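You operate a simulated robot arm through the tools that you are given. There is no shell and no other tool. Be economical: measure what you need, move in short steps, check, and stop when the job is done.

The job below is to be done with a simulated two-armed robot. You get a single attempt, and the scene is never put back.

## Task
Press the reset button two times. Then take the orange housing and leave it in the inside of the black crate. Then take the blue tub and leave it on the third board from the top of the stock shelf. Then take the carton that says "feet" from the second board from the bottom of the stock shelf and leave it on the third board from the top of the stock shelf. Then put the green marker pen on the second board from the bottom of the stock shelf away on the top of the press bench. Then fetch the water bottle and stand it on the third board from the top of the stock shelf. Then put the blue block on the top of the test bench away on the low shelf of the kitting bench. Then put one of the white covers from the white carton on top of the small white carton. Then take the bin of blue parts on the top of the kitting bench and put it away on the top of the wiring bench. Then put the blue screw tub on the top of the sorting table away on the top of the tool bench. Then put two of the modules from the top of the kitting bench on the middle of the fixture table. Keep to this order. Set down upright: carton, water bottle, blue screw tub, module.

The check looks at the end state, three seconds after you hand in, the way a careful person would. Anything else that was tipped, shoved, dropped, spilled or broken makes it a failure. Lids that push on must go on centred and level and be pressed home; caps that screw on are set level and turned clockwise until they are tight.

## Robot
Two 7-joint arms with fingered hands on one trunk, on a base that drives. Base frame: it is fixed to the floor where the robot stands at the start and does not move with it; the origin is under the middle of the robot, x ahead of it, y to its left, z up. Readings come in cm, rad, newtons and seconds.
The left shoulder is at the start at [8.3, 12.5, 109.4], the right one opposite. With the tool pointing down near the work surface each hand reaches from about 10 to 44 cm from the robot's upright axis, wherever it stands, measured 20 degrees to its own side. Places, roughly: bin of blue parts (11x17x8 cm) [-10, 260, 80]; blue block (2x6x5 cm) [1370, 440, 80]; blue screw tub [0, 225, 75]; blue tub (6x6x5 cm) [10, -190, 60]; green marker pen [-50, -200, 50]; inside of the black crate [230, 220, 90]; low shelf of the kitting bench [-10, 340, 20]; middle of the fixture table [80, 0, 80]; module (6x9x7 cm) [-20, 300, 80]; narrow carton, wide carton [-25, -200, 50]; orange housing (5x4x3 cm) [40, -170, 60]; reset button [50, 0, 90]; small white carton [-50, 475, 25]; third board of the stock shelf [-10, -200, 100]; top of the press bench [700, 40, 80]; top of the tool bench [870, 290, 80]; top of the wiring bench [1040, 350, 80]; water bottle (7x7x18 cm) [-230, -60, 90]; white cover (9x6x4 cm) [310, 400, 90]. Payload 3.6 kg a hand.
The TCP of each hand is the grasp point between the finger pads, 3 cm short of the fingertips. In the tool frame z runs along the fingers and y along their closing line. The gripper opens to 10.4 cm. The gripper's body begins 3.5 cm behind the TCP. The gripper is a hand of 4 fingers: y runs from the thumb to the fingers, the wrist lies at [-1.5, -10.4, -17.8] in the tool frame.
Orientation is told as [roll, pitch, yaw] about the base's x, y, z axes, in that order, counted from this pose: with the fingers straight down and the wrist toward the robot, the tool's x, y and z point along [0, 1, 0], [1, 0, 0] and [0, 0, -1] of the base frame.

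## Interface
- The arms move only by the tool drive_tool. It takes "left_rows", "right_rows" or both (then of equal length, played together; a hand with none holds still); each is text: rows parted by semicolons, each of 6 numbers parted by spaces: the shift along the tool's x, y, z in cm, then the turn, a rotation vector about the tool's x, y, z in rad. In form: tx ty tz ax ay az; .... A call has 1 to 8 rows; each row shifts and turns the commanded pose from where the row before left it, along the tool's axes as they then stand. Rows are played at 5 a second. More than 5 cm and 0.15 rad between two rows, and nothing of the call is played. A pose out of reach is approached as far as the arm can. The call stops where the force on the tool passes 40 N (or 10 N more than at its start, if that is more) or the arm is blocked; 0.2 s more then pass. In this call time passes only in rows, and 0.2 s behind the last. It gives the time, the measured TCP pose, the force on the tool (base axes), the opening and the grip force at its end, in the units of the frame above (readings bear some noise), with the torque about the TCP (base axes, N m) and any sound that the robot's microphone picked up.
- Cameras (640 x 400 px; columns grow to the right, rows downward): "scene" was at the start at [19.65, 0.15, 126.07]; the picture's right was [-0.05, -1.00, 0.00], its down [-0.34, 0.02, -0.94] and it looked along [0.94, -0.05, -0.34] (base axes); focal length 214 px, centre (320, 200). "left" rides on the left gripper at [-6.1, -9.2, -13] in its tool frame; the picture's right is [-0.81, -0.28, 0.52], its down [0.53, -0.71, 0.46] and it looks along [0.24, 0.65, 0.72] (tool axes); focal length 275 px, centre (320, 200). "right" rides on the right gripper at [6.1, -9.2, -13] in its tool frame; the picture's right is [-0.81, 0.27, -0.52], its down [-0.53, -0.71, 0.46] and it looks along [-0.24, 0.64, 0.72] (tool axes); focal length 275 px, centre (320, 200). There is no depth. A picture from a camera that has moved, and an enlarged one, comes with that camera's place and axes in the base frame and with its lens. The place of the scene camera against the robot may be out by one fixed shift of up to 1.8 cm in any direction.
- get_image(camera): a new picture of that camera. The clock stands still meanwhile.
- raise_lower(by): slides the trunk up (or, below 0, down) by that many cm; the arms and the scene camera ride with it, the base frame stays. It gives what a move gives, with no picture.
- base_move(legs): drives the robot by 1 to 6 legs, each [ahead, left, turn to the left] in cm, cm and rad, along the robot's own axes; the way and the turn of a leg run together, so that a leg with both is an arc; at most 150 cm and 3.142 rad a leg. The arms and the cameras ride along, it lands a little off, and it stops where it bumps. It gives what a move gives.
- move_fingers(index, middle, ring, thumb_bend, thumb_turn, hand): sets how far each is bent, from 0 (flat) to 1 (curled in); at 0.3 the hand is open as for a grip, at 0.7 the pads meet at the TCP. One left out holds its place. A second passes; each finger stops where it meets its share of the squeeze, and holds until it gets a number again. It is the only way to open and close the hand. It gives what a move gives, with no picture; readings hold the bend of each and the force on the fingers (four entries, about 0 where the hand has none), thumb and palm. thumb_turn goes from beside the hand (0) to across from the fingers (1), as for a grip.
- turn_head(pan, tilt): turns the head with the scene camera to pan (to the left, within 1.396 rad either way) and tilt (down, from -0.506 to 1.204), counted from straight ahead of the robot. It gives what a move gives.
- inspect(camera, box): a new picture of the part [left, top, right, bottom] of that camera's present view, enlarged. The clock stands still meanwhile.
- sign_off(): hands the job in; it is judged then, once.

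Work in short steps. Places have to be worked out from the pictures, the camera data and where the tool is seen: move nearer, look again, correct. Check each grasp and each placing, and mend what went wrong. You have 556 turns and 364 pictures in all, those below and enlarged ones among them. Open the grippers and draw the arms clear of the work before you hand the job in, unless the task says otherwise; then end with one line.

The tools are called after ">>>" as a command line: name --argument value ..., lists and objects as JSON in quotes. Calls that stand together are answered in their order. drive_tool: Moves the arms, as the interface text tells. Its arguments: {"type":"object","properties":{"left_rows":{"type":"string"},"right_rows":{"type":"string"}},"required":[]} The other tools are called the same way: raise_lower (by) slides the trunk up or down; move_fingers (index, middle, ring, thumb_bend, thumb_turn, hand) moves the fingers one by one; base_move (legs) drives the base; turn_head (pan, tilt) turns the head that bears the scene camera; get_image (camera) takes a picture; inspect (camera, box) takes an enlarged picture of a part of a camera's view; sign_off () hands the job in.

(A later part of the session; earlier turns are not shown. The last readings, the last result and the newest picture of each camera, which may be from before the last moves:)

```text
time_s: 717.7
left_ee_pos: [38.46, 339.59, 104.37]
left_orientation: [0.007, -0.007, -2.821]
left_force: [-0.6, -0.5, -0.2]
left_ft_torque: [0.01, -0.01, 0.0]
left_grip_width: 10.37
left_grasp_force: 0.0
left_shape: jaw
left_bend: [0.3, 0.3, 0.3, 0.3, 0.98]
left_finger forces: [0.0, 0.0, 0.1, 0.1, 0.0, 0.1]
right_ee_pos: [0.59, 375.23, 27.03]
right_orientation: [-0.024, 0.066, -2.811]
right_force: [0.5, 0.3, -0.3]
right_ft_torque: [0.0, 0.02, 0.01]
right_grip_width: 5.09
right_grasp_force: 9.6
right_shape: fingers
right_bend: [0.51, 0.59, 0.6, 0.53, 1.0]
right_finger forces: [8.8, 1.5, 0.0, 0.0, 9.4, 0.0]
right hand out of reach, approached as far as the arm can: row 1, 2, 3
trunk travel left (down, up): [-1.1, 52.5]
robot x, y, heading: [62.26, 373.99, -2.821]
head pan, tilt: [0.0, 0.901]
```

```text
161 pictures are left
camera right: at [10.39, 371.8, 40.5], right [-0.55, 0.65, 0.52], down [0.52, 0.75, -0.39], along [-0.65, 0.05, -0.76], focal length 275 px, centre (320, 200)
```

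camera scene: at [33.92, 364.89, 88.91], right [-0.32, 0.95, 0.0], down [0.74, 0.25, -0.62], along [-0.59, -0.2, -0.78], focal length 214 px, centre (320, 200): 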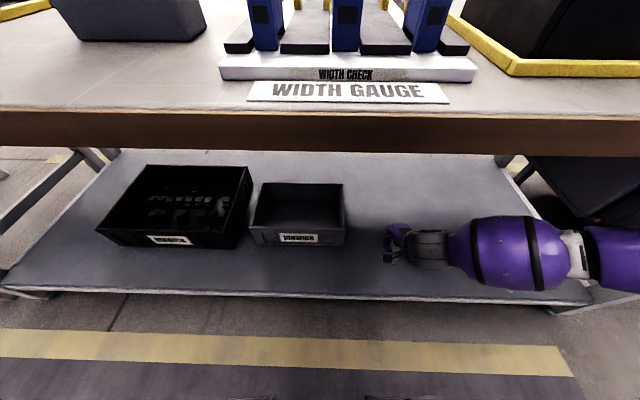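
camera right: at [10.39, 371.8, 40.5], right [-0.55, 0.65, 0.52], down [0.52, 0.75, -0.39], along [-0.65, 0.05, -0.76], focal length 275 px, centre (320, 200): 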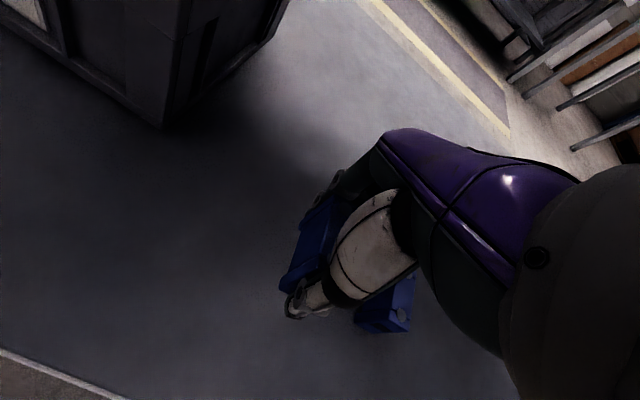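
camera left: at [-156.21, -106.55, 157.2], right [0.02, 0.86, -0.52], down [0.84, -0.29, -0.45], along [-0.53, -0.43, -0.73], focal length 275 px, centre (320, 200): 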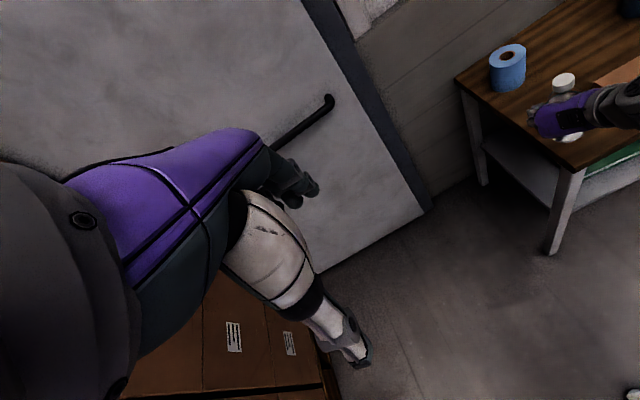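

I try a little more: extend forward while lowering, allowing slight pitch.

>>> drive_tool --right_rows "0 1.5 1 0.05 0 0;0 1.5 1 0.05 0 0;0 0 1.5 0.05 0 0"

```text
time_s: 718.5
left_ee_pos: [38.97, 340.2, 104.7]
left_orientation: [0.007, -0.019, -2.836]
left_force: [4.7, 1.3, -0.1]
left_ft_torque: [-0.12, 0.32, -0.01]
left_grip_width: 10.39
left_grasp_force: 0.1
left_shape: jaw
left_bend: [0.3, 0.3, 0.3, 0.3, 0.98]
left_finger forces: [0.0, 0.0, 0.0, 0.1, 0.0, 0.0]
right_ee_pos: [-1.66, 375.85, 24.29]
right_orientation: [-0.03, 0.198, -2.831]
right_force: [2.1, 7.6, -0.7]
right_ft_torque: [-0.46, 0.15, -0.06]
right_grip_width: 5.08
right_grasp_force: 10.0
right_shape: fingers
right_bend: [0.51, 0.59, 0.6, 0.53, 1.0]
right_finger forces: [8.6, 1.7, 0.0, 0.0, 9.4, 0.0]
right hand out of reach, approached as far as the arm can: row 3
trunk travel left (down, up): [-1.1, 52.5]
robot x, y, heading: [62.63, 373.74, -2.831]
head pan, tilt: [0.0, 0.901]
```

Some contact is growing. Look around before going on.

>>> get_image --camera "scene"

>>> get_image --camera "left"

>>> get_image --camera "right"

```text
160 pictures are left
camera scene: at [35.9, 366.23, 89.34], right [-0.31, 0.95, 0.0], down [0.74, 0.24, -0.63], along [-0.6, -0.2, -0.77], focal length 214 px, centre (320, 200)
```

scene: 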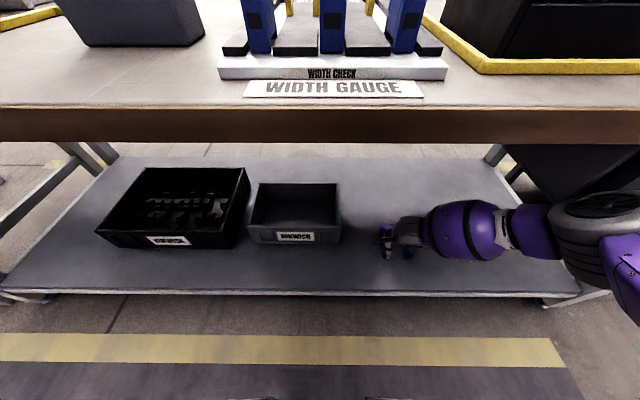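

```text
159 pictures are left
camera left: at [46.14, 349.01, 117.47], right [0.01, 0.85, -0.53], down [0.83, -0.3, -0.47], along [-0.55, -0.44, -0.71], focal length 275 px, centre (320, 200)
```

left: 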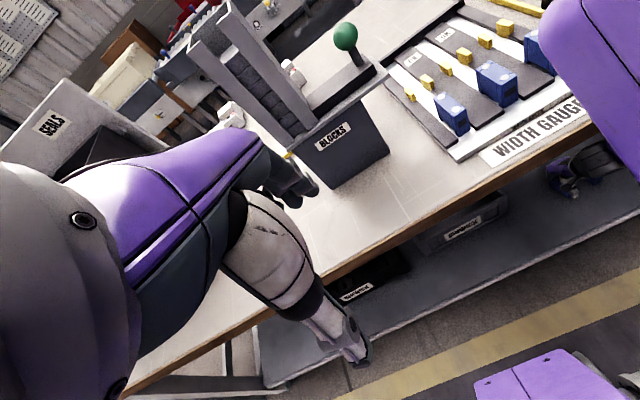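

```text
158 pictures are left
camera right: at [6.34, 371.58, 38.64], right [-0.6, 0.64, 0.48], down [0.58, 0.76, -0.29], along [-0.55, 0.1, -0.83], focal length 275 px, centre (320, 200)
```

right: 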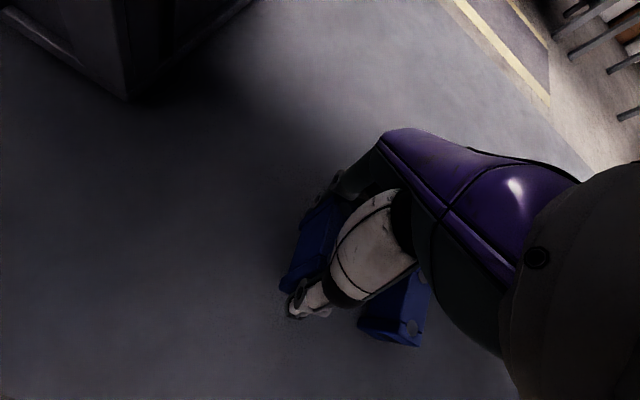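

The elbow is near the bench front, so I won't push further. The block's bottom is about a centimetre or less above the shelf; I release it here.

>>> move_fingers --hand "right" --index 0.44 --middle 0.5 --ring 0.5 --thumb_bend 0.46

>>> get_image --camera "right"

>>> inspect --camera "scene" --box '[340, 190, 460, 290]'

```text
time_s: 719.5
left_ee_pos: [38.21, 338.84, 103.89]
left_orientation: [0.004, -0.001, -2.813]
left_force: [0.7, 0.6, -0.5]
left_ft_torque: [-0.01, 0.0, 0.0]
left_grip_width: 10.38
left_grasp_force: 0.0
left_shape: jaw
left_bend: [0.3, 0.3, 0.3, 0.3, 0.98]
left_finger forces: [0.0, 0.1, 0.1, 0.1, 0.0, 0.0]
right_ee_pos: [-1.81, 373.69, 23.57]
right_orientation: [-0.025, 0.211, -2.803]
right_force: [-0.5, -0.4, 0.1]
right_ft_torque: [-0.01, 0.0, -0.01]
right_grip_width: 6.47
right_grasp_force: 0.0
right_shape: fingers
right_bend: [0.44, 0.5, 0.5, 0.46, 0.99]
right_finger forces: [0.0, 0.0, 0.1, 0.1, 0.0, 0.1]
trunk travel left (down, up): [-1.1, 52.5]
robot x, y, heading: [62.73, 373.62, -2.805]
head pan, tilt: [0.0, 0.901]
```

```text
157 pictures are left
camera right: at [6.04, 369.66, 38.04], right [-0.63, 0.62, 0.47], down [0.56, 0.78, -0.28], along [-0.54, 0.09, -0.84], focal length 275 px, centre (320, 200)
```

right: 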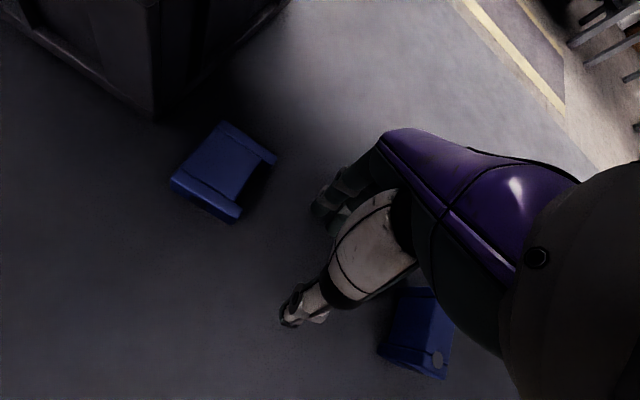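

```text
4.00 times, centred on (400, 240) of scene
camera zoom: at [34.86, 365.05, 88.9], right [-0.33, 0.95, 0.0], down [0.74, 0.26, -0.62], along [-0.59, -0.2, -0.78], focal length 858 px, centre (0, 40)
```

zoom: 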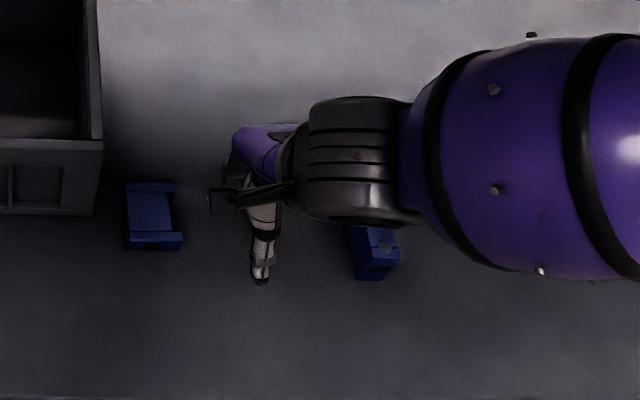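

The block dropped onto its side, lying flat on the low shelf between bin and the other block — it's on the shelf, as required. I back straight out.

>>> drive_tool --right_rows "0 0 -1.5 0 0 0"

>>> base_move --legs '[[-30, 0, 0]]'

>>> raise_lower --by 40

>>> get_image --camera "scene"

```text
time_s: 719.9
left_ee_pos: [38.71, 338.89, 104.05]
left_orientation: [0.001, -0.006, -2.818]
left_force: [-0.4, -0.6, -0.9]
left_ft_torque: [-0.03, -0.01, 0.04]
left_grip_width: 10.4
left_grasp_force: 0.1
left_shape: jaw
left_bend: [0.3, 0.3, 0.3, 0.3, 0.98]
left_finger forces: [0.1, 0.1, 0.1, 0.1, 0.1, 0.1]
right_ee_pos: [-1.24, 373.77, 24.62]
right_orientation: [-0.025, 0.221, -2.803]
right_force: [0.3, 0.7, 0.5]
right_ft_torque: [0.01, -0.01, 0.0]
right_grip_width: 6.48
right_grasp_force: 0.1
right_shape: fingers
right_bend: [0.44, 0.5, 0.5, 0.46, 0.99]
right_finger forces: [0.0, 0.0, 0.1, 0.1, 0.0, 0.1]
trunk travel left (down, up): [-1.1, 52.5]
robot x, y, heading: [62.35, 373.69, -2.812]
head pan, tilt: [0.0, 0.901]
```

```text
time_s: 722.0
left_ee_pos: [66.66, 348.85, 104.21]
left_orientation: [0.003, -0.001, -2.818]
left_force: [-0.4, -0.2, -0.4]
left_ft_torque: [-0.01, -0.01, 0.01]
left_grip_width: 10.4
left_grasp_force: 0.2
left_shape: jaw
left_bend: [0.3, 0.3, 0.3, 0.3, 0.98]
left_finger forces: [0.0, 0.1, 0.0, 0.0, 0.0, 0.0]
right_ee_pos: [26.28, 383.35, 25.0]
right_orientation: [-0.022, 0.21, -2.8]
right_force: [0.3, -0.1, -0.2]
right_ft_torque: [0.0, -0.01, -0.01]
right_grip_width: 6.46
right_grasp_force: 0.0
right_shape: fingers
right_bend: [0.44, 0.5, 0.5, 0.46, 0.99]
right_finger forces: [0.0, 0.1, 0.1, 0.0, 0.0, 0.1]
trunk travel left (down, up): [-1.1, 52.5]
robot x, y, heading: [90.82, 383.68, -2.808]
head pan, tilt: [0.0, 0.901]
```

```text
time_s: 725.8
left_ee_pos: [66.56, 348.92, 144.01]
left_orientation: [0.008, -0.001, -2.816]
left_force: [0.2, 0.4, 0.9]
left_ft_torque: [-0.01, 0.01, 0.0]
left_grip_width: 10.4
left_grasp_force: 0.1
left_shape: jaw
left_bend: [0.3, 0.3, 0.3, 0.3, 0.98]
left_finger forces: [0.0, 0.0, 0.1, 0.1, 0.0, 0.0]
right_ee_pos: [20.31, 381.35, 82.84]
right_orientation: [-0.025, -0.104, -2.802]
right_force: [-0.7, 0.2, 0.4]
right_ft_torque: [0.0, 0.03, -0.01]
right_grip_width: 6.45
right_grasp_force: 0.1
right_shape: fingers
right_bend: [0.44, 0.5, 0.5, 0.46, 0.99]
right_finger forces: [0.0, 0.0, 0.1, 0.0, 0.1, 0.0]
trunk travel left (down, up): [-41.1, 12.5]
robot x, y, heading: [90.71, 383.66, -2.809]
head pan, tilt: [0.0, 0.901]
```

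```text
155 pictures are left
camera scene: at [74.16, 378.72, 129.94], right [-0.33, 0.95, 0.0], down [0.74, 0.26, -0.62], along [-0.59, -0.2, -0.78], focal length 214 px, centre (320, 200)
```

scene: 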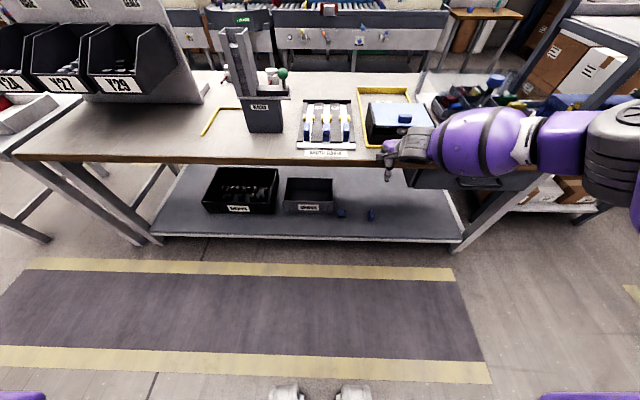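

Both blocks lie on the low shelf, the bench is undisturbed. Next: a white cover from the white carton near [310, 400]. I tidy the right arm, turn, and look.

>>> drive_tool --right_rows "0 -3 -3 0.1 0 0;0 -4 -2 0 0 0;0 -4 -2 0 0 0;0 -4 -2 0 0 0;0 -3 -3 0 0 0"

>>> move_fingers --hand "right" --index 0.3 --middle 0.3 --ring 0.3 --thumb_bend 0.3

>>> base_move --legs '[[0, 0, -1.57]]'

>>> turn_head --pan -1.1 --tilt 0.35

>>> get_image --camera "scene"

```text
time_s: 727.0
left_ee_pos: [66.81, 348.82, 144.07]
left_orientation: [0.003, -0.003, -2.816]
left_force: [0.4, -0.2, 0.2]
left_ft_torque: [0.03, 0.01, 0.04]
left_grip_width: 10.38
left_grasp_force: 0.0
left_shape: jaw
left_bend: [0.3, 0.3, 0.3, 0.3, 0.98]
left_finger forces: [0.0, 0.0, 0.0, 0.0, 0.0, 0.0]
right_ee_pos: [37.72, 387.07, 94.49]
right_orientation: [-0.027, -0.005, -2.806]
right_force: [-0.2, -0.4, 0.1]
right_ft_torque: [-0.01, 0.02, -0.02]
right_grip_width: 6.48
right_grasp_force: 0.0
right_shape: fingers
right_bend: [0.44, 0.5, 0.5, 0.46, 0.99]
right_finger forces: [0.1, 0.0, 0.0, 0.1, 0.0, 0.1]
trunk travel left (down, up): [-41.1, 12.5]
robot x, y, heading: [90.94, 383.47, -2.813]
head pan, tilt: [0.0, 0.901]
```

```text
time_s: 728.0
left_ee_pos: [66.57, 348.9, 144.08]
left_orientation: [0.002, -0.002, -2.816]
left_force: [-0.1, 0.2, 0.5]
left_ft_torque: [0.05, 0.01, 0.02]
left_grip_width: 10.38
left_grasp_force: 0.1
left_shape: jaw
left_bend: [0.3, 0.3, 0.3, 0.3, 0.98]
left_finger forces: [0.0, 0.1, 0.0, 0.1, 0.0, 0.1]
right_ee_pos: [37.54, 387.07, 94.3]
right_orientation: [-0.027, -0.003, -2.804]
right_force: [0.2, -1.1, 0.7]
right_ft_torque: [0.01, -0.02, -0.04]
right_grip_width: 10.26
right_grasp_force: 0.1
right_shape: fingers
right_bend: [0.3, 0.3, 0.3, 0.3, 0.98]
right_finger forces: [0.0, 0.0, 0.0, 0.1, 0.0, 0.0]
trunk travel left (down, up): [-41.1, 12.5]
robot x, y, heading: [90.47, 383.9, -2.808]
head pan, tilt: [0.0, 0.901]
```

```text
time_s: 732.2
left_ee_pos: [56.3, 408.01, 144.11]
left_orientation: [0.002, -0.004, 1.89]
left_force: [-0.1, -0.2, 0.1]
left_ft_torque: [-0.02, 0.01, -0.02]
left_grip_width: 10.37
left_grasp_force: 0.0
left_shape: jaw
left_bend: [0.3, 0.3, 0.3, 0.3, 0.98]
left_finger forces: [0.0, 0.0, 0.1, 0.0, 0.0, 0.0]
right_ee_pos: [94.78, 436.77, 94.29]
right_orientation: [-0.026, -0.003, 1.901]
right_force: [0.4, -0.5, -0.6]
right_ft_torque: [-0.01, 0.01, 0.01]
right_grip_width: 10.27
right_grasp_force: 0.0
right_shape: fingers
right_bend: [0.3, 0.3, 0.3, 0.3, 0.98]
right_finger forces: [0.1, 0.0, 0.1, 0.0, 0.1, 0.0]
trunk travel left (down, up): [-41.1, 12.5]
robot x, y, heading: [90.91, 383.13, 1.899]
head pan, tilt: [0.0, 0.901]
```

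```text
time_s: 733.6
left_ee_pos: [56.39, 408.07, 144.03]
left_orientation: [0.003, -0.001, 1.891]
left_force: [-0.6, -0.1, -1.1]
left_ft_torque: [-0.02, 0.03, 0.01]
left_grip_width: 10.39
left_grasp_force: 0.1
left_shape: jaw
left_bend: [0.3, 0.3, 0.3, 0.3, 0.98]
left_finger forces: [0.0, 0.0, 0.0, 0.0, 0.0, 0.0]
right_ee_pos: [94.74, 436.95, 94.21]
right_orientation: [-0.027, -0.004, 1.903]
right_force: [0.5, 0.0, -0.5]
right_ft_torque: [-0.02, 0.0, 0.02]
right_grip_width: 10.29
right_grasp_force: 0.0
right_shape: fingers
right_bend: [0.3, 0.3, 0.3, 0.3, 0.98]
right_finger forces: [0.1, 0.0, 0.0, 0.0, 0.0, 0.1]
trunk travel left (down, up): [-41.1, 12.5]
robot x, y, heading: [91.14, 383.74, 1.898]
head pan, tilt: [-1.1, 0.351]
```

```text
154 pictures are left
camera scene: at [93.55, 399.52, 134.69], right [0.72, -0.7, 0.0], down [-0.24, -0.25, -0.94], along [0.66, 0.67, -0.34], focal length 214 px, centre (320, 200)
```

scene: 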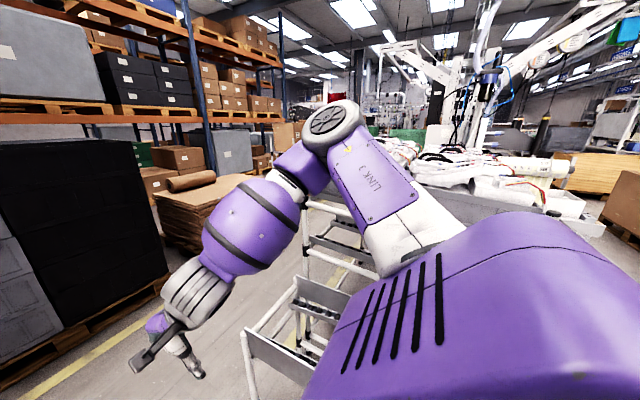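

The white carton sits on a bench beyond the crate. I go back down the lane and along the lane between the crate and that bench.

>>> base_move --legs '[[0, 30, 0], [-128, 0, 0], [0, 0, -1.57], [110, 0, 0]]'

>>> turn_head --pan 0.5 --tilt 0.4

>>> get_image --camera "scene"

```text
time_s: 750.8
left_ee_pos: [235.99, 323.71, 144.11]
left_orientation: [0.004, -0.002, 0.29]
left_force: [-0.3, 0.4, 0.3]
left_ft_torque: [0.01, 0.01, 0.01]
left_grip_width: 10.39
left_grasp_force: 0.1
left_shape: jaw
left_bend: [0.3, 0.3, 0.3, 0.3, 0.98]
left_finger forces: [0.1, 0.0, 0.1, 0.0, 0.0, 0.1]
right_ee_pos: [263.64, 284.57, 94.28]
right_orientation: [-0.026, -0.003, 0.305]
right_force: [-0.2, -0.1, 0.2]
right_ft_torque: [0.0, 0.04, 0.0]
right_grip_width: 10.24
right_grasp_force: 0.0
right_shape: fingers
right_bend: [0.3, 0.3, 0.3, 0.3, 0.98]
right_finger forces: [0.1, 0.1, 0.1, 0.0, 0.0, 0.0]
trunk travel left (down, up): [-41.1, 12.5]
robot x, y, heading: [210.3, 289.91, 0.298]
head pan, tilt: [-1.1, 0.351]
```

```text
time_s: 752.5
left_ee_pos: [235.95, 323.69, 144.11]
left_orientation: [0.003, -0.001, 0.292]
left_force: [-0.1, 0.4, 0.1]
left_ft_torque: [0.03, -0.01, -0.01]
left_grip_width: 10.42
left_grasp_force: 0.1
left_shape: jaw
left_bend: [0.3, 0.3, 0.3, 0.3, 0.98]
left_finger forces: [0.0, 0.0, 0.1, 0.0, 0.0, 0.0]
right_ee_pos: [263.62, 284.46, 94.36]
right_orientation: [-0.027, -0.003, 0.304]
right_force: [0.1, -0.1, -0.4]
right_ft_torque: [0.01, 0.02, 0.04]
right_grip_width: 10.28
right_grasp_force: 0.1
right_shape: fingers
right_bend: [0.3, 0.3, 0.3, 0.3, 0.98]
right_finger forces: [0.1, 0.1, 0.0, 0.0, 0.1, 0.1]
trunk travel left (down, up): [-41.1, 12.5]
robot x, y, heading: [210.52, 289.69, 0.302]
head pan, tilt: [0.499, 0.4]
```

```text
153 pictures are left
camera scene: at [224.83, 299.74, 134.24], right [0.71, -0.7, 0.0], down [-0.27, -0.28, -0.92], along [0.64, 0.66, -0.39], focal length 214 px, centre (320, 200)
```

scene: 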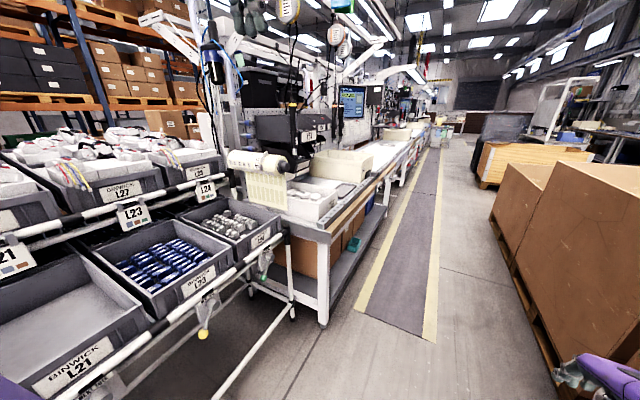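

Zoom on the bench's near corner to identify the white carton with covers.

>>> inspect --camera "scene" --box '[210, 130, 400, 250]'

```text
3.33 times, centred on (305, 190) of scene
camera zoom: at [224.83, 299.74, 134.24], right [0.71, -0.7, 0.0], down [-0.27, -0.28, -0.92], along [0.64, 0.66, -0.39], focal length 715 px, centre (370, 233)
```

zoom: 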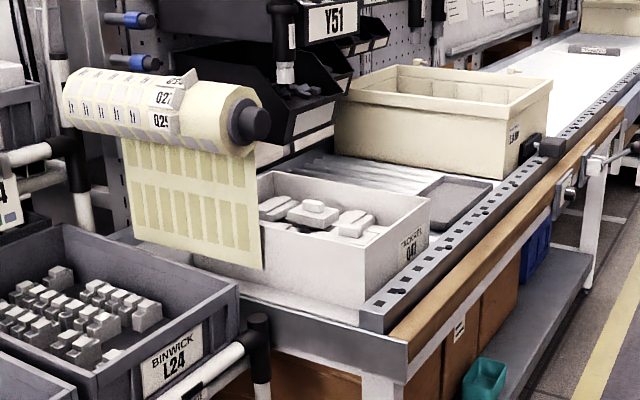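

The white carton (label 047) with covers is at ≈ [294, 380], near the bench's corner. Raise trunk, drive ahead 97 and turn left to face it.

>>> raise_lower --by 11

>>> base_move --legs '[[97, -6, 0], [0, 0, 1.57]]'

>>> turn_head --pan 0 --tilt 0.75

>>> get_image --camera "scene"

>>> get_image --camera "right"

```text
time_s: 753.9
left_ee_pos: [236.02, 323.72, 155.05]
left_orientation: [0.004, -0.001, 0.289]
left_force: [-0.2, 0.9, 0.1]
left_ft_torque: [-0.01, 0.03, 0.02]
left_grip_width: 10.39
left_grasp_force: 0.1
left_shape: jaw
left_bend: [0.3, 0.3, 0.3, 0.3, 0.98]
left_finger forces: [0.0, 0.1, 0.0, 0.0, 0.0, 0.0]
right_ee_pos: [263.73, 284.42, 105.15]
right_orientation: [-0.027, 0.0, 0.302]
right_force: [0.2, -0.5, 0.1]
right_ft_torque: [0.01, -0.03, 0.0]
right_grip_width: 10.27
right_grasp_force: 0.2
right_shape: fingers
right_bend: [0.3, 0.3, 0.3, 0.3, 0.98]
right_finger forces: [0.1, 0.1, 0.0, 0.0, 0.0, 0.1]
trunk travel left (down, up): [-52.1, 1.5]
robot x, y, heading: [210.32, 290.04, 0.296]
head pan, tilt: [0.499, 0.4]
```

```text
time_s: 762.7
left_ee_pos: [269.41, 337.34, 155.06]
left_orientation: [0.004, -0.002, 1.881]
left_force: [-0.1, -0.8, 0.5]
left_ft_torque: [-0.05, 0.01, 0.03]
left_grip_width: 10.36
left_grasp_force: 0.1
left_shape: jaw
left_bend: [0.3, 0.3, 0.3, 0.3, 0.98]
left_finger forces: [0.1, 0.1, 0.1, 0.1, 0.1, 0.0]
right_ee_pos: [308.08, 366.03, 105.31]
right_orientation: [-0.025, -0.004, 1.896]
right_force: [0.3, -0.4, -0.4]
right_ft_torque: [-0.02, 0.04, 0.0]
right_grip_width: 10.27
right_grasp_force: 0.0
right_shape: fingers
right_bend: [0.3, 0.3, 0.3, 0.3, 0.98]
right_finger forces: [0.0, 0.0, 0.0, 0.1, 0.0, 0.0]
trunk travel left (down, up): [-52.1, 1.5]
robot x, y, heading: [303.96, 312.64, 1.886]
head pan, tilt: [0.499, 0.4]
```

```text
time_s: 763.7
left_ee_pos: [269.39, 337.43, 155.0]
left_orientation: [0.005, -0.001, 1.881]
left_force: [0.4, 0.1, -1.1]
left_ft_torque: [0.0, 0.0, 0.0]
left_grip_width: 10.4
left_grasp_force: 0.0
left_shape: jaw
left_bend: [0.3, 0.3, 0.3, 0.3, 0.98]
left_finger forces: [0.0, 0.0, 0.0, 0.0, 0.1, 0.0]
right_ee_pos: [308.01, 366.06, 105.37]
right_orientation: [-0.025, -0.006, 1.895]
right_force: [-0.2, 0.2, -0.3]
right_ft_torque: [0.01, 0.0, 0.02]
right_grip_width: 10.27
right_grasp_force: 0.1
right_shape: fingers
right_bend: [0.3, 0.3, 0.3, 0.3, 0.98]
right_finger forces: [0.1, 0.0, 0.0, 0.2, 0.0, 0.0]
trunk travel left (down, up): [-52.1, 1.5]
robot x, y, heading: [303.71, 312.95, 1.888]
head pan, tilt: [0.0, 0.75]
```

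```text
151 pictures are left
camera scene: at [299.68, 323.05, 143.66], right [0.95, 0.31, 0.0], down [0.21, -0.65, -0.73], along [-0.23, 0.69, -0.68], focal length 214 px, centre (320, 200)
```

scene: 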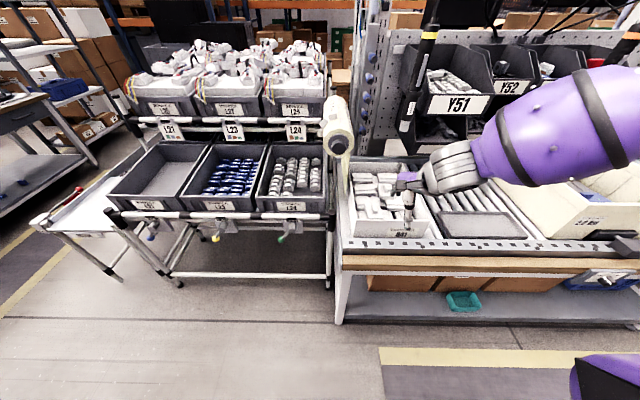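

```text
150 pictures are left
camera right: at [304.77, 355.19, 118.13], right [0.67, 0.51, 0.54], down [0.74, -0.5, -0.44], along [0.04, 0.7, -0.72], focal length 275 px, centre (320, 200)
```

right: 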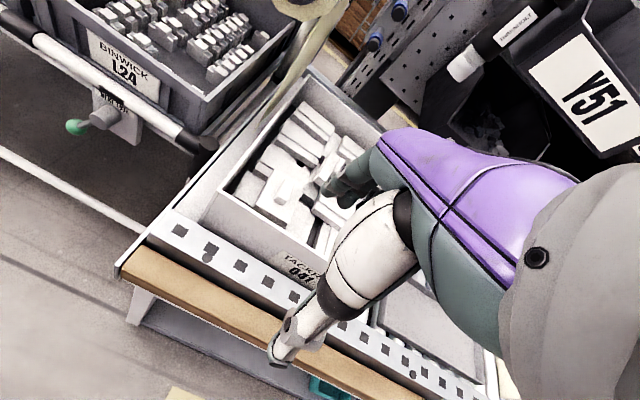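

Zoom in on the carton contents.

>>> inspect --camera "right" --box '[190, 60, 400, 300]'

>>> inspect --camera "scene" --box '[320, 130, 460, 250]'

```text
1.67 times, centred on (295, 180) of right
camera zoom: at [304.77, 355.19, 118.13], right [0.67, 0.51, 0.54], down [0.74, -0.5, -0.44], along [0.04, 0.7, -0.72], focal length 459 px, centre (362, 233)
```

zoom: 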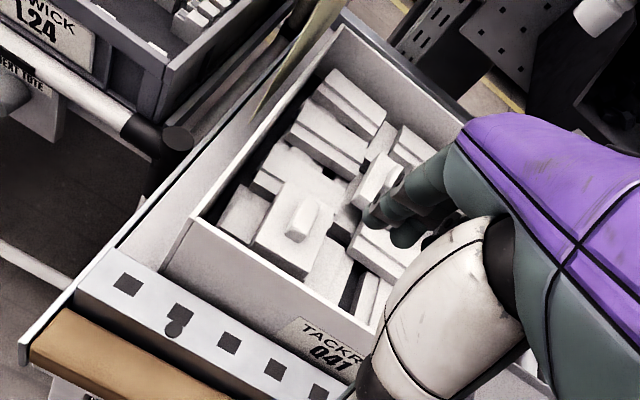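

```text
3.33 times, centred on (390, 190) of scene
camera zoom: at [299.68, 323.05, 143.66], right [0.95, 0.31, 0.0], down [0.21, -0.65, -0.73], along [-0.23, 0.69, -0.68], focal length 715 px, centre (87, 233)
```

zoom: 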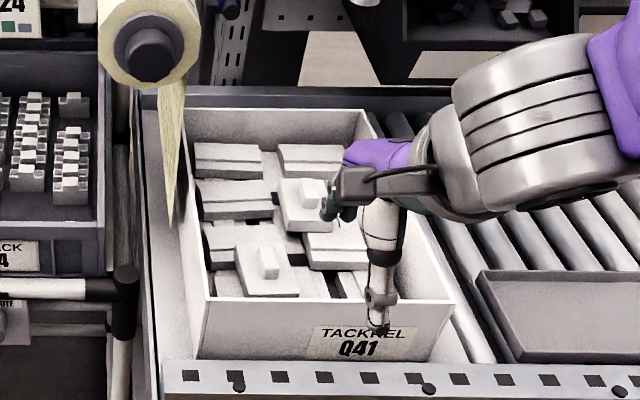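

The front top cover has a raised nub, at ≈ [302.4, 377.7]; I'll grip the nub by its ends. Base ahead 12, left 1.7; turn the hand +0.2 and lower partially.

>>> base_move --legs '[[12, 1.7, 0]]'

>>> drive_tool --right_rows "0 0 0 0 0.025 -0.1;0 0 0 0 0 -0.1;0 0 3 0 0 0"

>>> get_image --camera "right"

>>> inspect --camera "scene" --box '[300, 150, 460, 290]'

```text
time_s: 764.9
left_ee_pos: [264.45, 347.64, 155.22]
left_orientation: [0.003, -0.004, 1.878]
left_force: [0.3, -0.8, -0.2]
left_ft_torque: [-0.01, -0.01, 0.01]
left_grip_width: 10.37
left_grasp_force: 0.0
left_shape: jaw
left_bend: [0.3, 0.3, 0.3, 0.3, 0.98]
left_finger forces: [0.0, 0.0, 0.1, 0.1, 0.0, 0.0]
right_ee_pos: [303.19, 376.21, 105.25]
right_orientation: [-0.026, -0.006, 1.892]
right_force: [-0.1, 0.0, -0.7]
right_ft_torque: [-0.03, 0.01, 0.01]
right_grip_width: 10.27
right_grasp_force: 0.0
right_shape: fingers
right_bend: [0.3, 0.3, 0.3, 0.3, 0.98]
right_finger forces: [0.1, 0.0, 0.1, 0.0, 0.0, 0.0]
trunk travel left (down, up): [-52.1, 1.5]
robot x, y, heading: [298.56, 323.23, 1.885]
head pan, tilt: [0.0, 0.75]
```

```text
time_s: 765.7
left_ee_pos: [264.36, 347.92, 155.09]
left_orientation: [0.006, -0.002, 1.88]
left_force: [-0.1, 0.5, 0.9]
left_ft_torque: [0.01, -0.01, 0.02]
left_grip_width: 10.43
left_grasp_force: 0.1
left_shape: jaw
left_bend: [0.3, 0.3, 0.3, 0.3, 0.98]
left_finger forces: [0.1, 0.1, 0.1, 0.0, 0.0, 0.1]
right_ee_pos: [303.08, 376.52, 102.48]
right_orientation: [0.0, -0.001, 2.094]
right_force: [0.0, -0.1, -0.6]
right_ft_torque: [-0.01, 0.03, 0.01]
right_grip_width: 10.3
right_grasp_force: 0.0
right_shape: fingers
right_bend: [0.3, 0.3, 0.3, 0.3, 0.98]
right_finger forces: [0.0, 0.0, 0.1, 0.1, 0.0, 0.0]
trunk travel left (down, up): [-52.1, 1.5]
robot x, y, heading: [298.3, 323.24, 1.889]
head pan, tilt: [0.0, 0.75]
```

```text
147 pictures are left
camera right: at [302.21, 365.45, 115.32], right [0.57, 0.64, 0.52], down [0.82, -0.35, -0.46], along [-0.11, 0.68, -0.72], focal length 275 px, centre (320, 200)
```

right: 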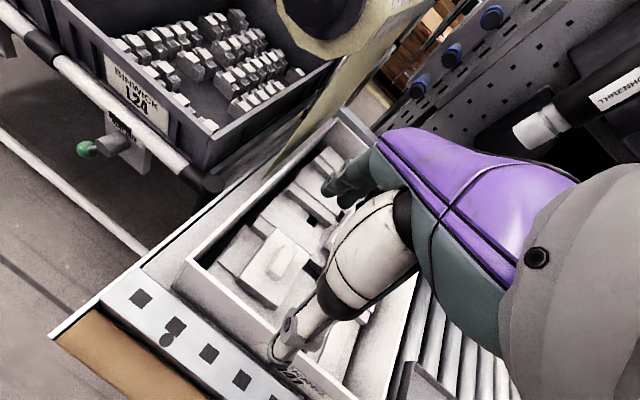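

```text
2.86 times, centred on (380, 220) of scene
camera zoom: at [294.63, 333.48, 143.64], right [0.95, 0.31, 0.0], down [0.21, -0.65, -0.73], along [-0.23, 0.69, -0.68], focal length 613 px, centre (149, 143)
```

zoom: 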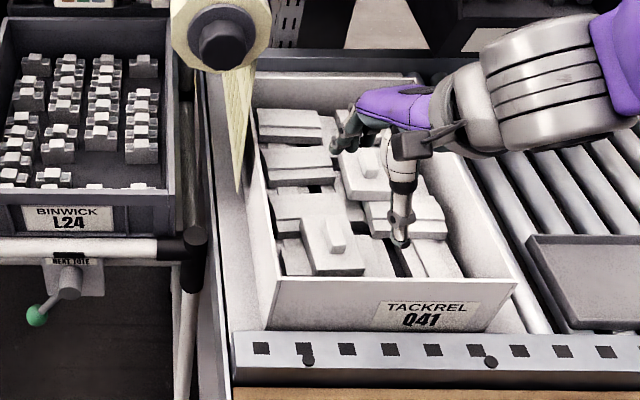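

Nub at ≈ [301.7, 378.4], aligned with my closing line. Narrow the hand opening (to avoid the carton's front wall), shift 2.3 forward, and lower 5.

>>> move_fingers --hand "right" --index 0.4 --middle 0.4 --ring 0.4 --thumb_bend 0.4

>>> drive_tool --right_rows "0.3 2.3 0 0 0 0;0 0 2.5 0 0 0;0 0 2.5 0 0 0"

>>> get_image --camera "right"

>>> inspect --camera "scene" --box '[300, 150, 460, 290]'

```text
time_s: 766.7
left_ee_pos: [264.39, 347.88, 155.21]
left_orientation: [0.003, 0.0, 1.88]
left_force: [0.5, 0.1, 0.1]
left_ft_torque: [0.02, 0.02, 0.0]
left_grip_width: 10.41
left_grasp_force: 0.0
left_shape: jaw
left_bend: [0.3, 0.3, 0.3, 0.3, 0.98]
left_finger forces: [0.1, 0.0, 0.0, 0.0, 0.0, 0.0]
right_ee_pos: [303.12, 376.55, 102.37]
right_orientation: [-0.002, -0.002, 2.092]
right_force: [-0.2, -0.5, 0.6]
right_ft_torque: [0.0, -0.01, 0.01]
right_grip_width: 7.86
right_grasp_force: 0.1
right_shape: fingers
right_bend: [0.4, 0.4, 0.4, 0.4, 0.99]
right_finger forces: [0.1, 0.0, 0.0, 0.0, 0.0, 0.0]
trunk travel left (down, up): [-52.1, 1.5]
robot x, y, heading: [298.94, 322.74, 1.888]
head pan, tilt: [0.0, 0.75]
```

```text
time_s: 767.5
left_ee_pos: [264.49, 348.03, 155.0]
left_orientation: [0.004, 0.0, 1.878]
left_force: [-0.1, 0.6, -0.4]
left_ft_torque: [0.01, 0.01, 0.01]
left_grip_width: 10.36
left_grasp_force: 0.0
left_shape: jaw
left_bend: [0.3, 0.3, 0.3, 0.3, 0.98]
left_finger forces: [0.0, 0.0, 0.0, 0.0, 0.0, 0.0]
right_ee_pos: [301.7, 378.32, 97.27]
right_orientation: [0.0, -0.003, 2.089]
right_force: [0.2, -0.3, 0.0]
right_ft_torque: [-0.02, 0.03, 0.02]
right_grip_width: 7.85
right_grasp_force: 0.0
right_shape: fingers
right_bend: [0.4, 0.4, 0.4, 0.4, 0.99]
right_finger forces: [0.0, 0.1, 0.0, 0.0, 0.0, 0.0]
trunk travel left (down, up): [-52.1, 1.5]
robot x, y, heading: [298.77, 323.26, 1.886]
head pan, tilt: [0.0, 0.75]
```

```text
145 pictures are left
camera right: at [300.79, 367.18, 110.19], right [0.57, 0.64, 0.52], down [0.82, -0.35, -0.46], along [-0.11, 0.68, -0.72], focal length 275 px, centre (320, 200)
```

right: 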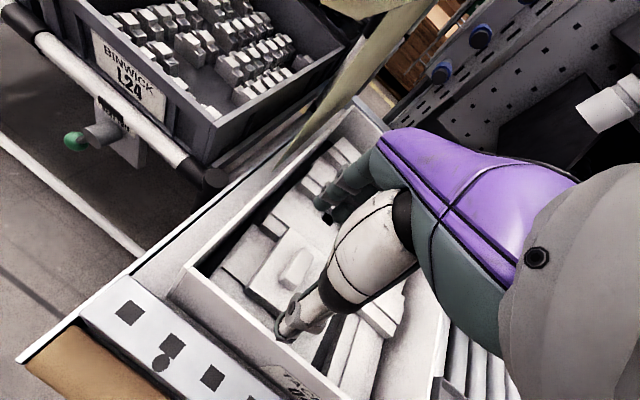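

```text
2.86 times, centred on (380, 220) of scene
camera zoom: at [294.6, 333.4, 143.65], right [0.95, 0.31, 0.0], down [0.21, -0.65, -0.73], along [-0.23, 0.7, -0.68], focal length 613 px, centre (149, 143)
```

zoom: 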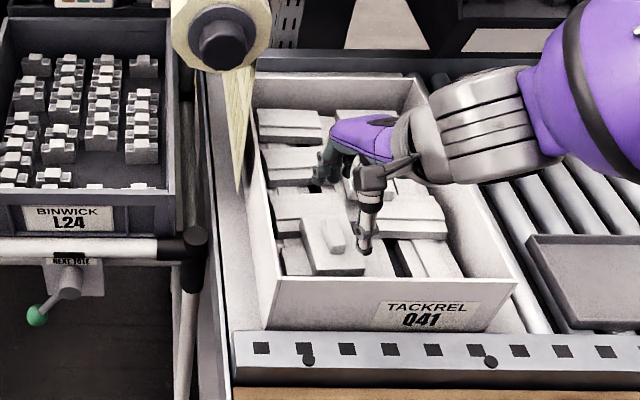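

Nearly aligned. Forward 0.7 and down 3, then look again.

>>> drive_tool --right_rows "0 0.7 1 0 0 0;0 0 1 0 0 0;0 0 1 0 0 0"

>>> inspect --camera "right" --box '[220, 160, 400, 360]'

>>> inspect --camera "scene" --box '[330, 170, 430, 270]'

```text
time_s: 768.3
left_ee_pos: [264.43, 347.76, 155.08]
left_orientation: [0.003, -0.001, 1.879]
left_force: [-0.3, 0.5, 0.6]
left_ft_torque: [-0.01, 0.05, 0.01]
left_grip_width: 10.41
left_grasp_force: 0.1
left_shape: jaw
left_bend: [0.3, 0.3, 0.3, 0.3, 0.98]
left_finger forces: [0.0, 0.0, 0.0, 0.0, 0.0, 0.1]
right_ee_pos: [301.3, 378.97, 94.37]
right_orientation: [0.0, -0.003, 2.091]
right_force: [-0.3, 0.7, -0.4]
right_ft_torque: [0.02, 0.01, 0.02]
right_grip_width: 7.84
right_grasp_force: 0.1
right_shape: fingers
right_bend: [0.4, 0.4, 0.4, 0.4, 0.99]
right_finger forces: [0.0, 0.0, 0.0, 0.0, 0.0, 0.0]
trunk travel left (down, up): [-52.1, 1.5]
robot x, y, heading: [298.49, 322.71, 1.888]
head pan, tilt: [0.0, 0.75]
```

```text
2.00 times, centred on (310, 260) of right
camera zoom: at [300.52, 367.85, 107.38], right [0.57, 0.64, 0.52], down [0.82, -0.35, -0.46], along [-0.11, 0.68, -0.72], focal length 551 px, centre (340, 80)
```

zoom: 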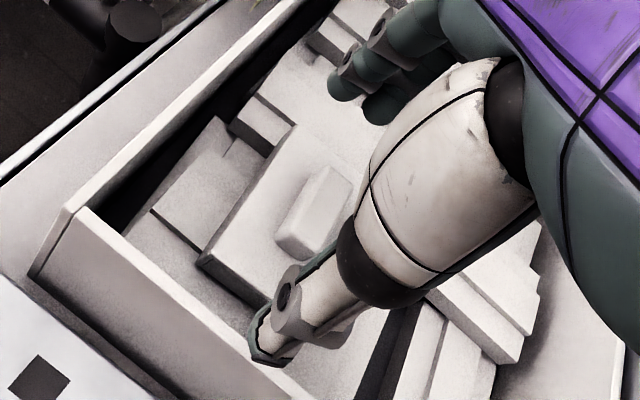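

```text
4.00 times, centred on (380, 220) of scene
camera zoom: at [294.6, 333.37, 143.66], right [0.95, 0.31, 0.0], down [0.21, -0.65, -0.73], along [-0.23, 0.7, -0.68], focal length 858 px, centre (80, 120)
```

zoom: 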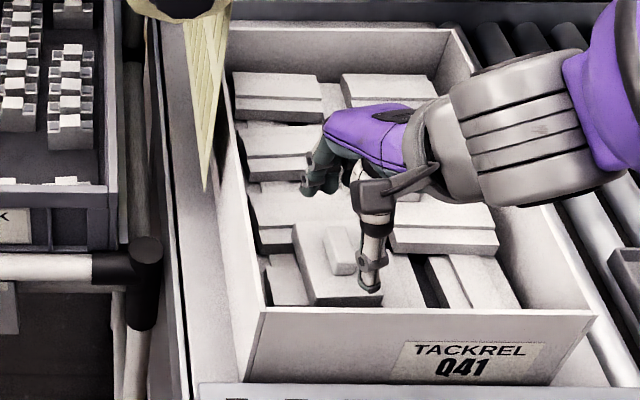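

Nub is right between thumb and fingers. Descend in 0.7 cm steps to feel the cover surface.

>>> drive_tool --right_rows "0 0 0.7 0 0 0;0 0 0.7 0 0 0;0 0 0.6 0 0 0"

>>> inspect --camera "scene" --box '[330, 170, 430, 270]'

>>> inspect --camera "right" --box '[220, 160, 400, 360]'

```text
time_s: 769.1
left_ee_pos: [264.42, 347.77, 155.13]
left_orientation: [0.003, -0.004, 1.88]
left_force: [0.3, -0.1, 0.4]
left_ft_torque: [0.0, -0.01, -0.02]
left_grip_width: 10.39
left_grasp_force: 0.1
left_shape: jaw
left_bend: [0.3, 0.3, 0.3, 0.3, 0.98]
left_finger forces: [0.0, 0.1, 0.0, 0.0, 0.1, 0.0]
right_ee_pos: [301.58, 378.55, 92.92]
right_orientation: [-0.001, -0.004, 2.091]
right_force: [-0.2, -0.2, 0.4]
right_ft_torque: [0.0, -0.01, 0.01]
right_grip_width: 7.83
right_grasp_force: 0.0
right_shape: fingers
right_bend: [0.4, 0.4, 0.4, 0.4, 0.99]
right_finger forces: [0.0, 0.0, 0.0, 0.0, 0.0, 0.0]
right hand out of reach, approached as far as the arm can: row 3
trunk travel left (down, up): [-52.1, 1.5]
robot x, y, heading: [298.3, 322.99, 1.89]
head pan, tilt: [0.0, 0.75]
```

```text
4.00 times, centred on (380, 220) of scene
camera zoom: at [294.62, 333.35, 143.66], right [0.95, 0.31, 0.0], down [0.21, -0.65, -0.73], along [-0.23, 0.7, -0.68], focal length 858 px, centre (80, 120)
```

zoom: 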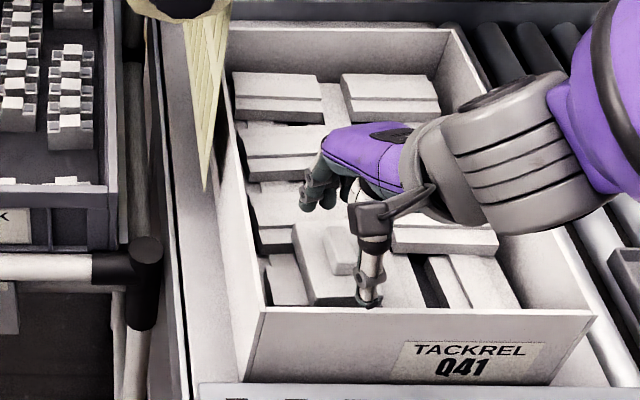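

```text
2.00 times, centred on (310, 260) of right
camera zoom: at [300.73, 367.58, 105.9], right [0.57, 0.64, 0.52], down [0.82, -0.35, -0.46], along [-0.11, 0.68, -0.72], focal length 551 px, centre (340, 80)
```

zoom: 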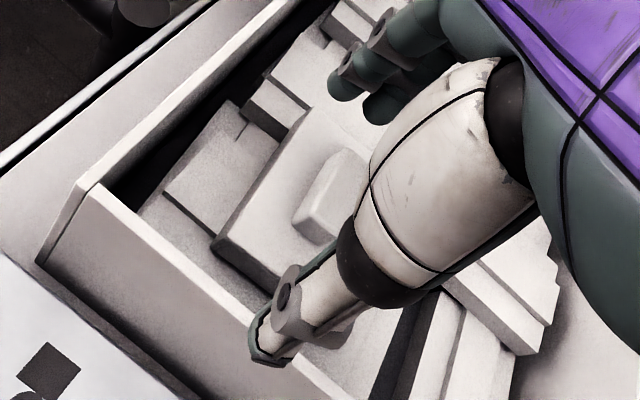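

Lower with the trunk 1.5.

>>> raise_lower --by -1.5

>>> inspect --camera "right" --box '[220, 160, 400, 360]'

```text
time_s: 769.7
left_ee_pos: [264.42, 347.64, 153.66]
left_orientation: [0.003, -0.004, 1.881]
left_force: [-0.5, 0.3, 0.4]
left_ft_torque: [0.02, -0.01, 0.0]
left_grip_width: 10.39
left_grasp_force: 0.0
left_shape: jaw
left_bend: [0.3, 0.3, 0.3, 0.3, 0.98]
left_finger forces: [0.1, 0.1, 0.0, 0.0, 0.0, 0.1]
right_ee_pos: [301.57, 378.59, 91.28]
right_orientation: [-0.005, -0.003, 2.095]
right_force: [0.4, 0.1, 0.4]
right_ft_torque: [0.01, -0.02, 0.01]
right_grip_width: 7.8
right_grasp_force: 0.0
right_shape: fingers
right_bend: [0.4, 0.4, 0.4, 0.4, 0.99]
right_finger forces: [0.1, 0.0, 0.1, 0.0, 0.0, 0.0]
trunk travel left (down, up): [-50.6, 3.0]
robot x, y, heading: [299.13, 322.81, 1.885]
head pan, tilt: [0.0, 0.75]
```

```text
2.00 times, centred on (310, 260) of right
camera zoom: at [300.76, 367.53, 104.27], right [0.57, 0.64, 0.52], down [0.82, -0.35, -0.46], along [-0.11, 0.68, -0.72], focal length 551 px, centre (340, 80)
```

zoom: 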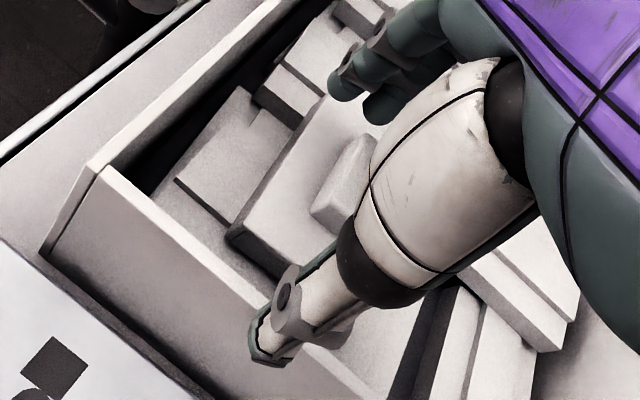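

Nub top is ~1.2 cm below the grasp point, so the fingertips flank it. Close gently.

>>> move_fingers --hand "right" --index 0.65 --middle 0.65 --ring 0.65 --thumb_bend 0.65

>>> inspect --camera "right" --box '[220, 160, 400, 360]'

```text
time_s: 770.7
left_ee_pos: [264.35, 347.85, 153.58]
left_orientation: [0.004, -0.004, 1.878]
left_force: [-0.4, -0.1, -0.9]
left_ft_torque: [-0.02, 0.0, 0.0]
left_grip_width: 10.41
left_grasp_force: 0.0
left_shape: jaw
left_bend: [0.3, 0.3, 0.3, 0.3, 0.98]
left_finger forces: [0.1, 0.0, 0.0, 0.0, 0.1, 0.0]
right_ee_pos: [301.68, 378.76, 91.18]
right_orientation: [0.0, -0.004, 2.092]
right_force: [-0.1, -0.1, 0.2]
right_ft_torque: [0.0, -0.04, -0.03]
right_grip_width: 1.38
right_grasp_force: 0.0
right_shape: fingers
right_bend: [0.65, 0.65, 0.65, 0.65, 1.0]
right_finger forces: [0.0, 0.0, 0.1, 0.1, 0.0, 0.1]
trunk travel left (down, up): [-50.6, 3.0]
robot x, y, heading: [298.7, 322.85, 1.884]
head pan, tilt: [0.0, 0.75]
```

```text
2.00 times, centred on (310, 260) of right
camera zoom: at [300.77, 367.56, 104.2], right [0.57, 0.64, 0.52], down [0.82, -0.35, -0.46], along [-0.11, 0.68, -0.72], focal length 551 px, centre (340, 80)
```

zoom: 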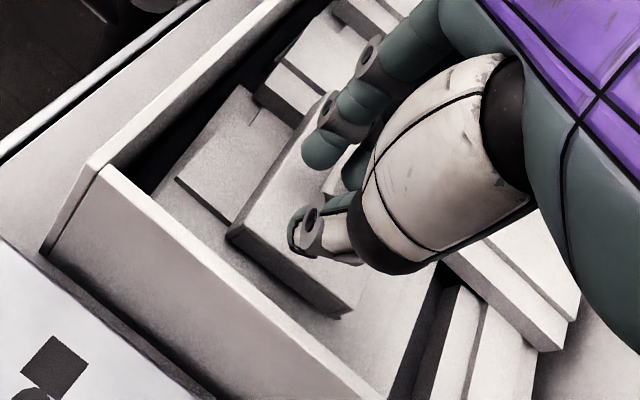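

The hand closed above the nub; it is lower than I thought. Reopen and lower 2 cm more.

>>> move_fingers --hand "right" --index 0.42 --middle 0.42 --ring 0.42 --thumb_bend 0.42

>>> raise_lower --by -2

>>> inspect --camera "right" --box '[220, 160, 400, 360]'

>>> inspect --camera "scene" --box '[330, 170, 430, 270]'

```text
time_s: 771.7
left_ee_pos: [264.35, 347.76, 153.58]
left_orientation: [0.005, -0.001, 1.88]
left_force: [0.1, 0.2, 0.1]
left_ft_torque: [0.01, -0.03, -0.01]
left_grip_width: 10.4
left_grasp_force: 0.1
left_shape: jaw
left_bend: [0.3, 0.3, 0.3, 0.3, 0.98]
left_finger forces: [0.1, 0.1, 0.0, 0.0, 0.0, 0.0]
right_ee_pos: [301.54, 378.57, 91.28]
right_orientation: [-0.002, -0.003, 2.093]
right_force: [0.3, -0.1, -0.4]
right_ft_torque: [-0.01, 0.01, -0.02]
right_grip_width: 7.23
right_grasp_force: 0.1
right_shape: fingers
right_bend: [0.42, 0.42, 0.42, 0.42, 0.99]
right_finger forces: [0.0, 0.0, 0.0, 0.0, 0.0, 0.1]
trunk travel left (down, up): [-50.6, 3.0]
robot x, y, heading: [298.69, 322.88, 1.886]
head pan, tilt: [0.0, 0.75]
```

```text
time_s: 772.3
left_ee_pos: [264.34, 348.01, 151.38]
left_orientation: [0.006, 0.005, 1.878]
left_force: [0.3, -1.1, -1.0]
left_ft_torque: [0.0, 0.0, -0.01]
left_grip_width: 10.39
left_grasp_force: 0.0
left_shape: jaw
left_bend: [0.3, 0.3, 0.3, 0.3, 0.98]
left_finger forces: [0.1, 0.0, 0.0, 0.0, 0.0, 0.0]
right_ee_pos: [301.19, 379.13, 89.74]
right_orientation: [-0.004, -0.02, 2.093]
right_force: [0.3, -2.3, 21.6]
right_ft_torque: [0.73, 0.05, -0.02]
right_grip_width: 8.12
right_grasp_force: 13.2
right_shape: fingers
right_bend: [0.42, 0.37, 0.42, 0.37, 0.98]
right_finger forces: [0.0, 20.5, 0.0, 0.0, 6.0, 0.0]
trunk travel left (down, up): [-48.7, 4.9]
robot x, y, heading: [299.05, 322.96, 1.885]
head pan, tilt: [0.0, 0.75]
stopped: the force on the tool passed its limit (the readings are from after the stop); the commanded pose is now the measured one
```

```text
2.00 times, centred on (310, 260) of right
camera zoom: at [300.5, 367.88, 102.62], right [0.57, 0.63, 0.52], down [0.81, -0.34, -0.47], along [-0.11, 0.69, -0.71], focal length 551 px, centre (340, 80)
```

zoom: 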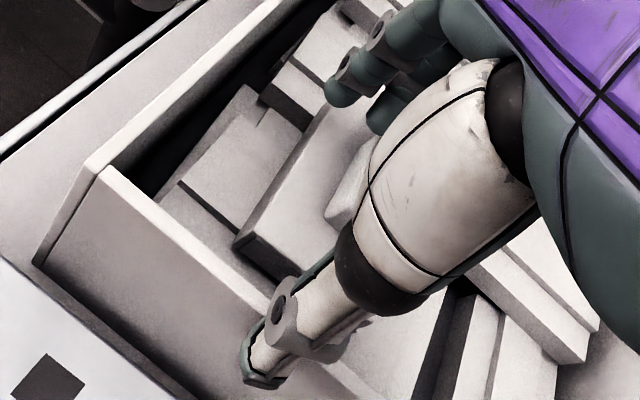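

```text
4.00 times, centred on (380, 220) of scene
camera zoom: at [293.61, 336.33, 139.88], right [0.95, 0.31, 0.0], down [0.21, -0.65, -0.73], along [-0.23, 0.7, -0.68], focal length 858 px, centre (80, 120)
```

zoom: 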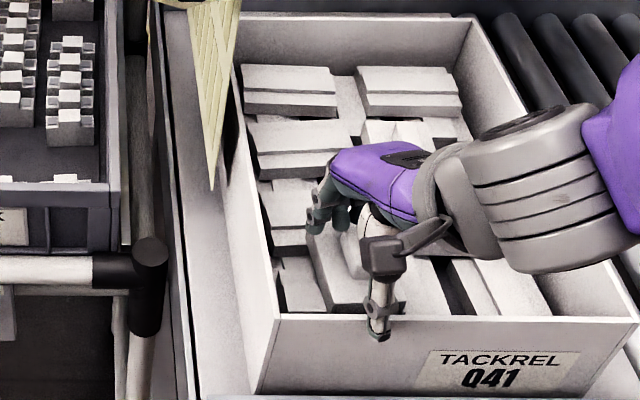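

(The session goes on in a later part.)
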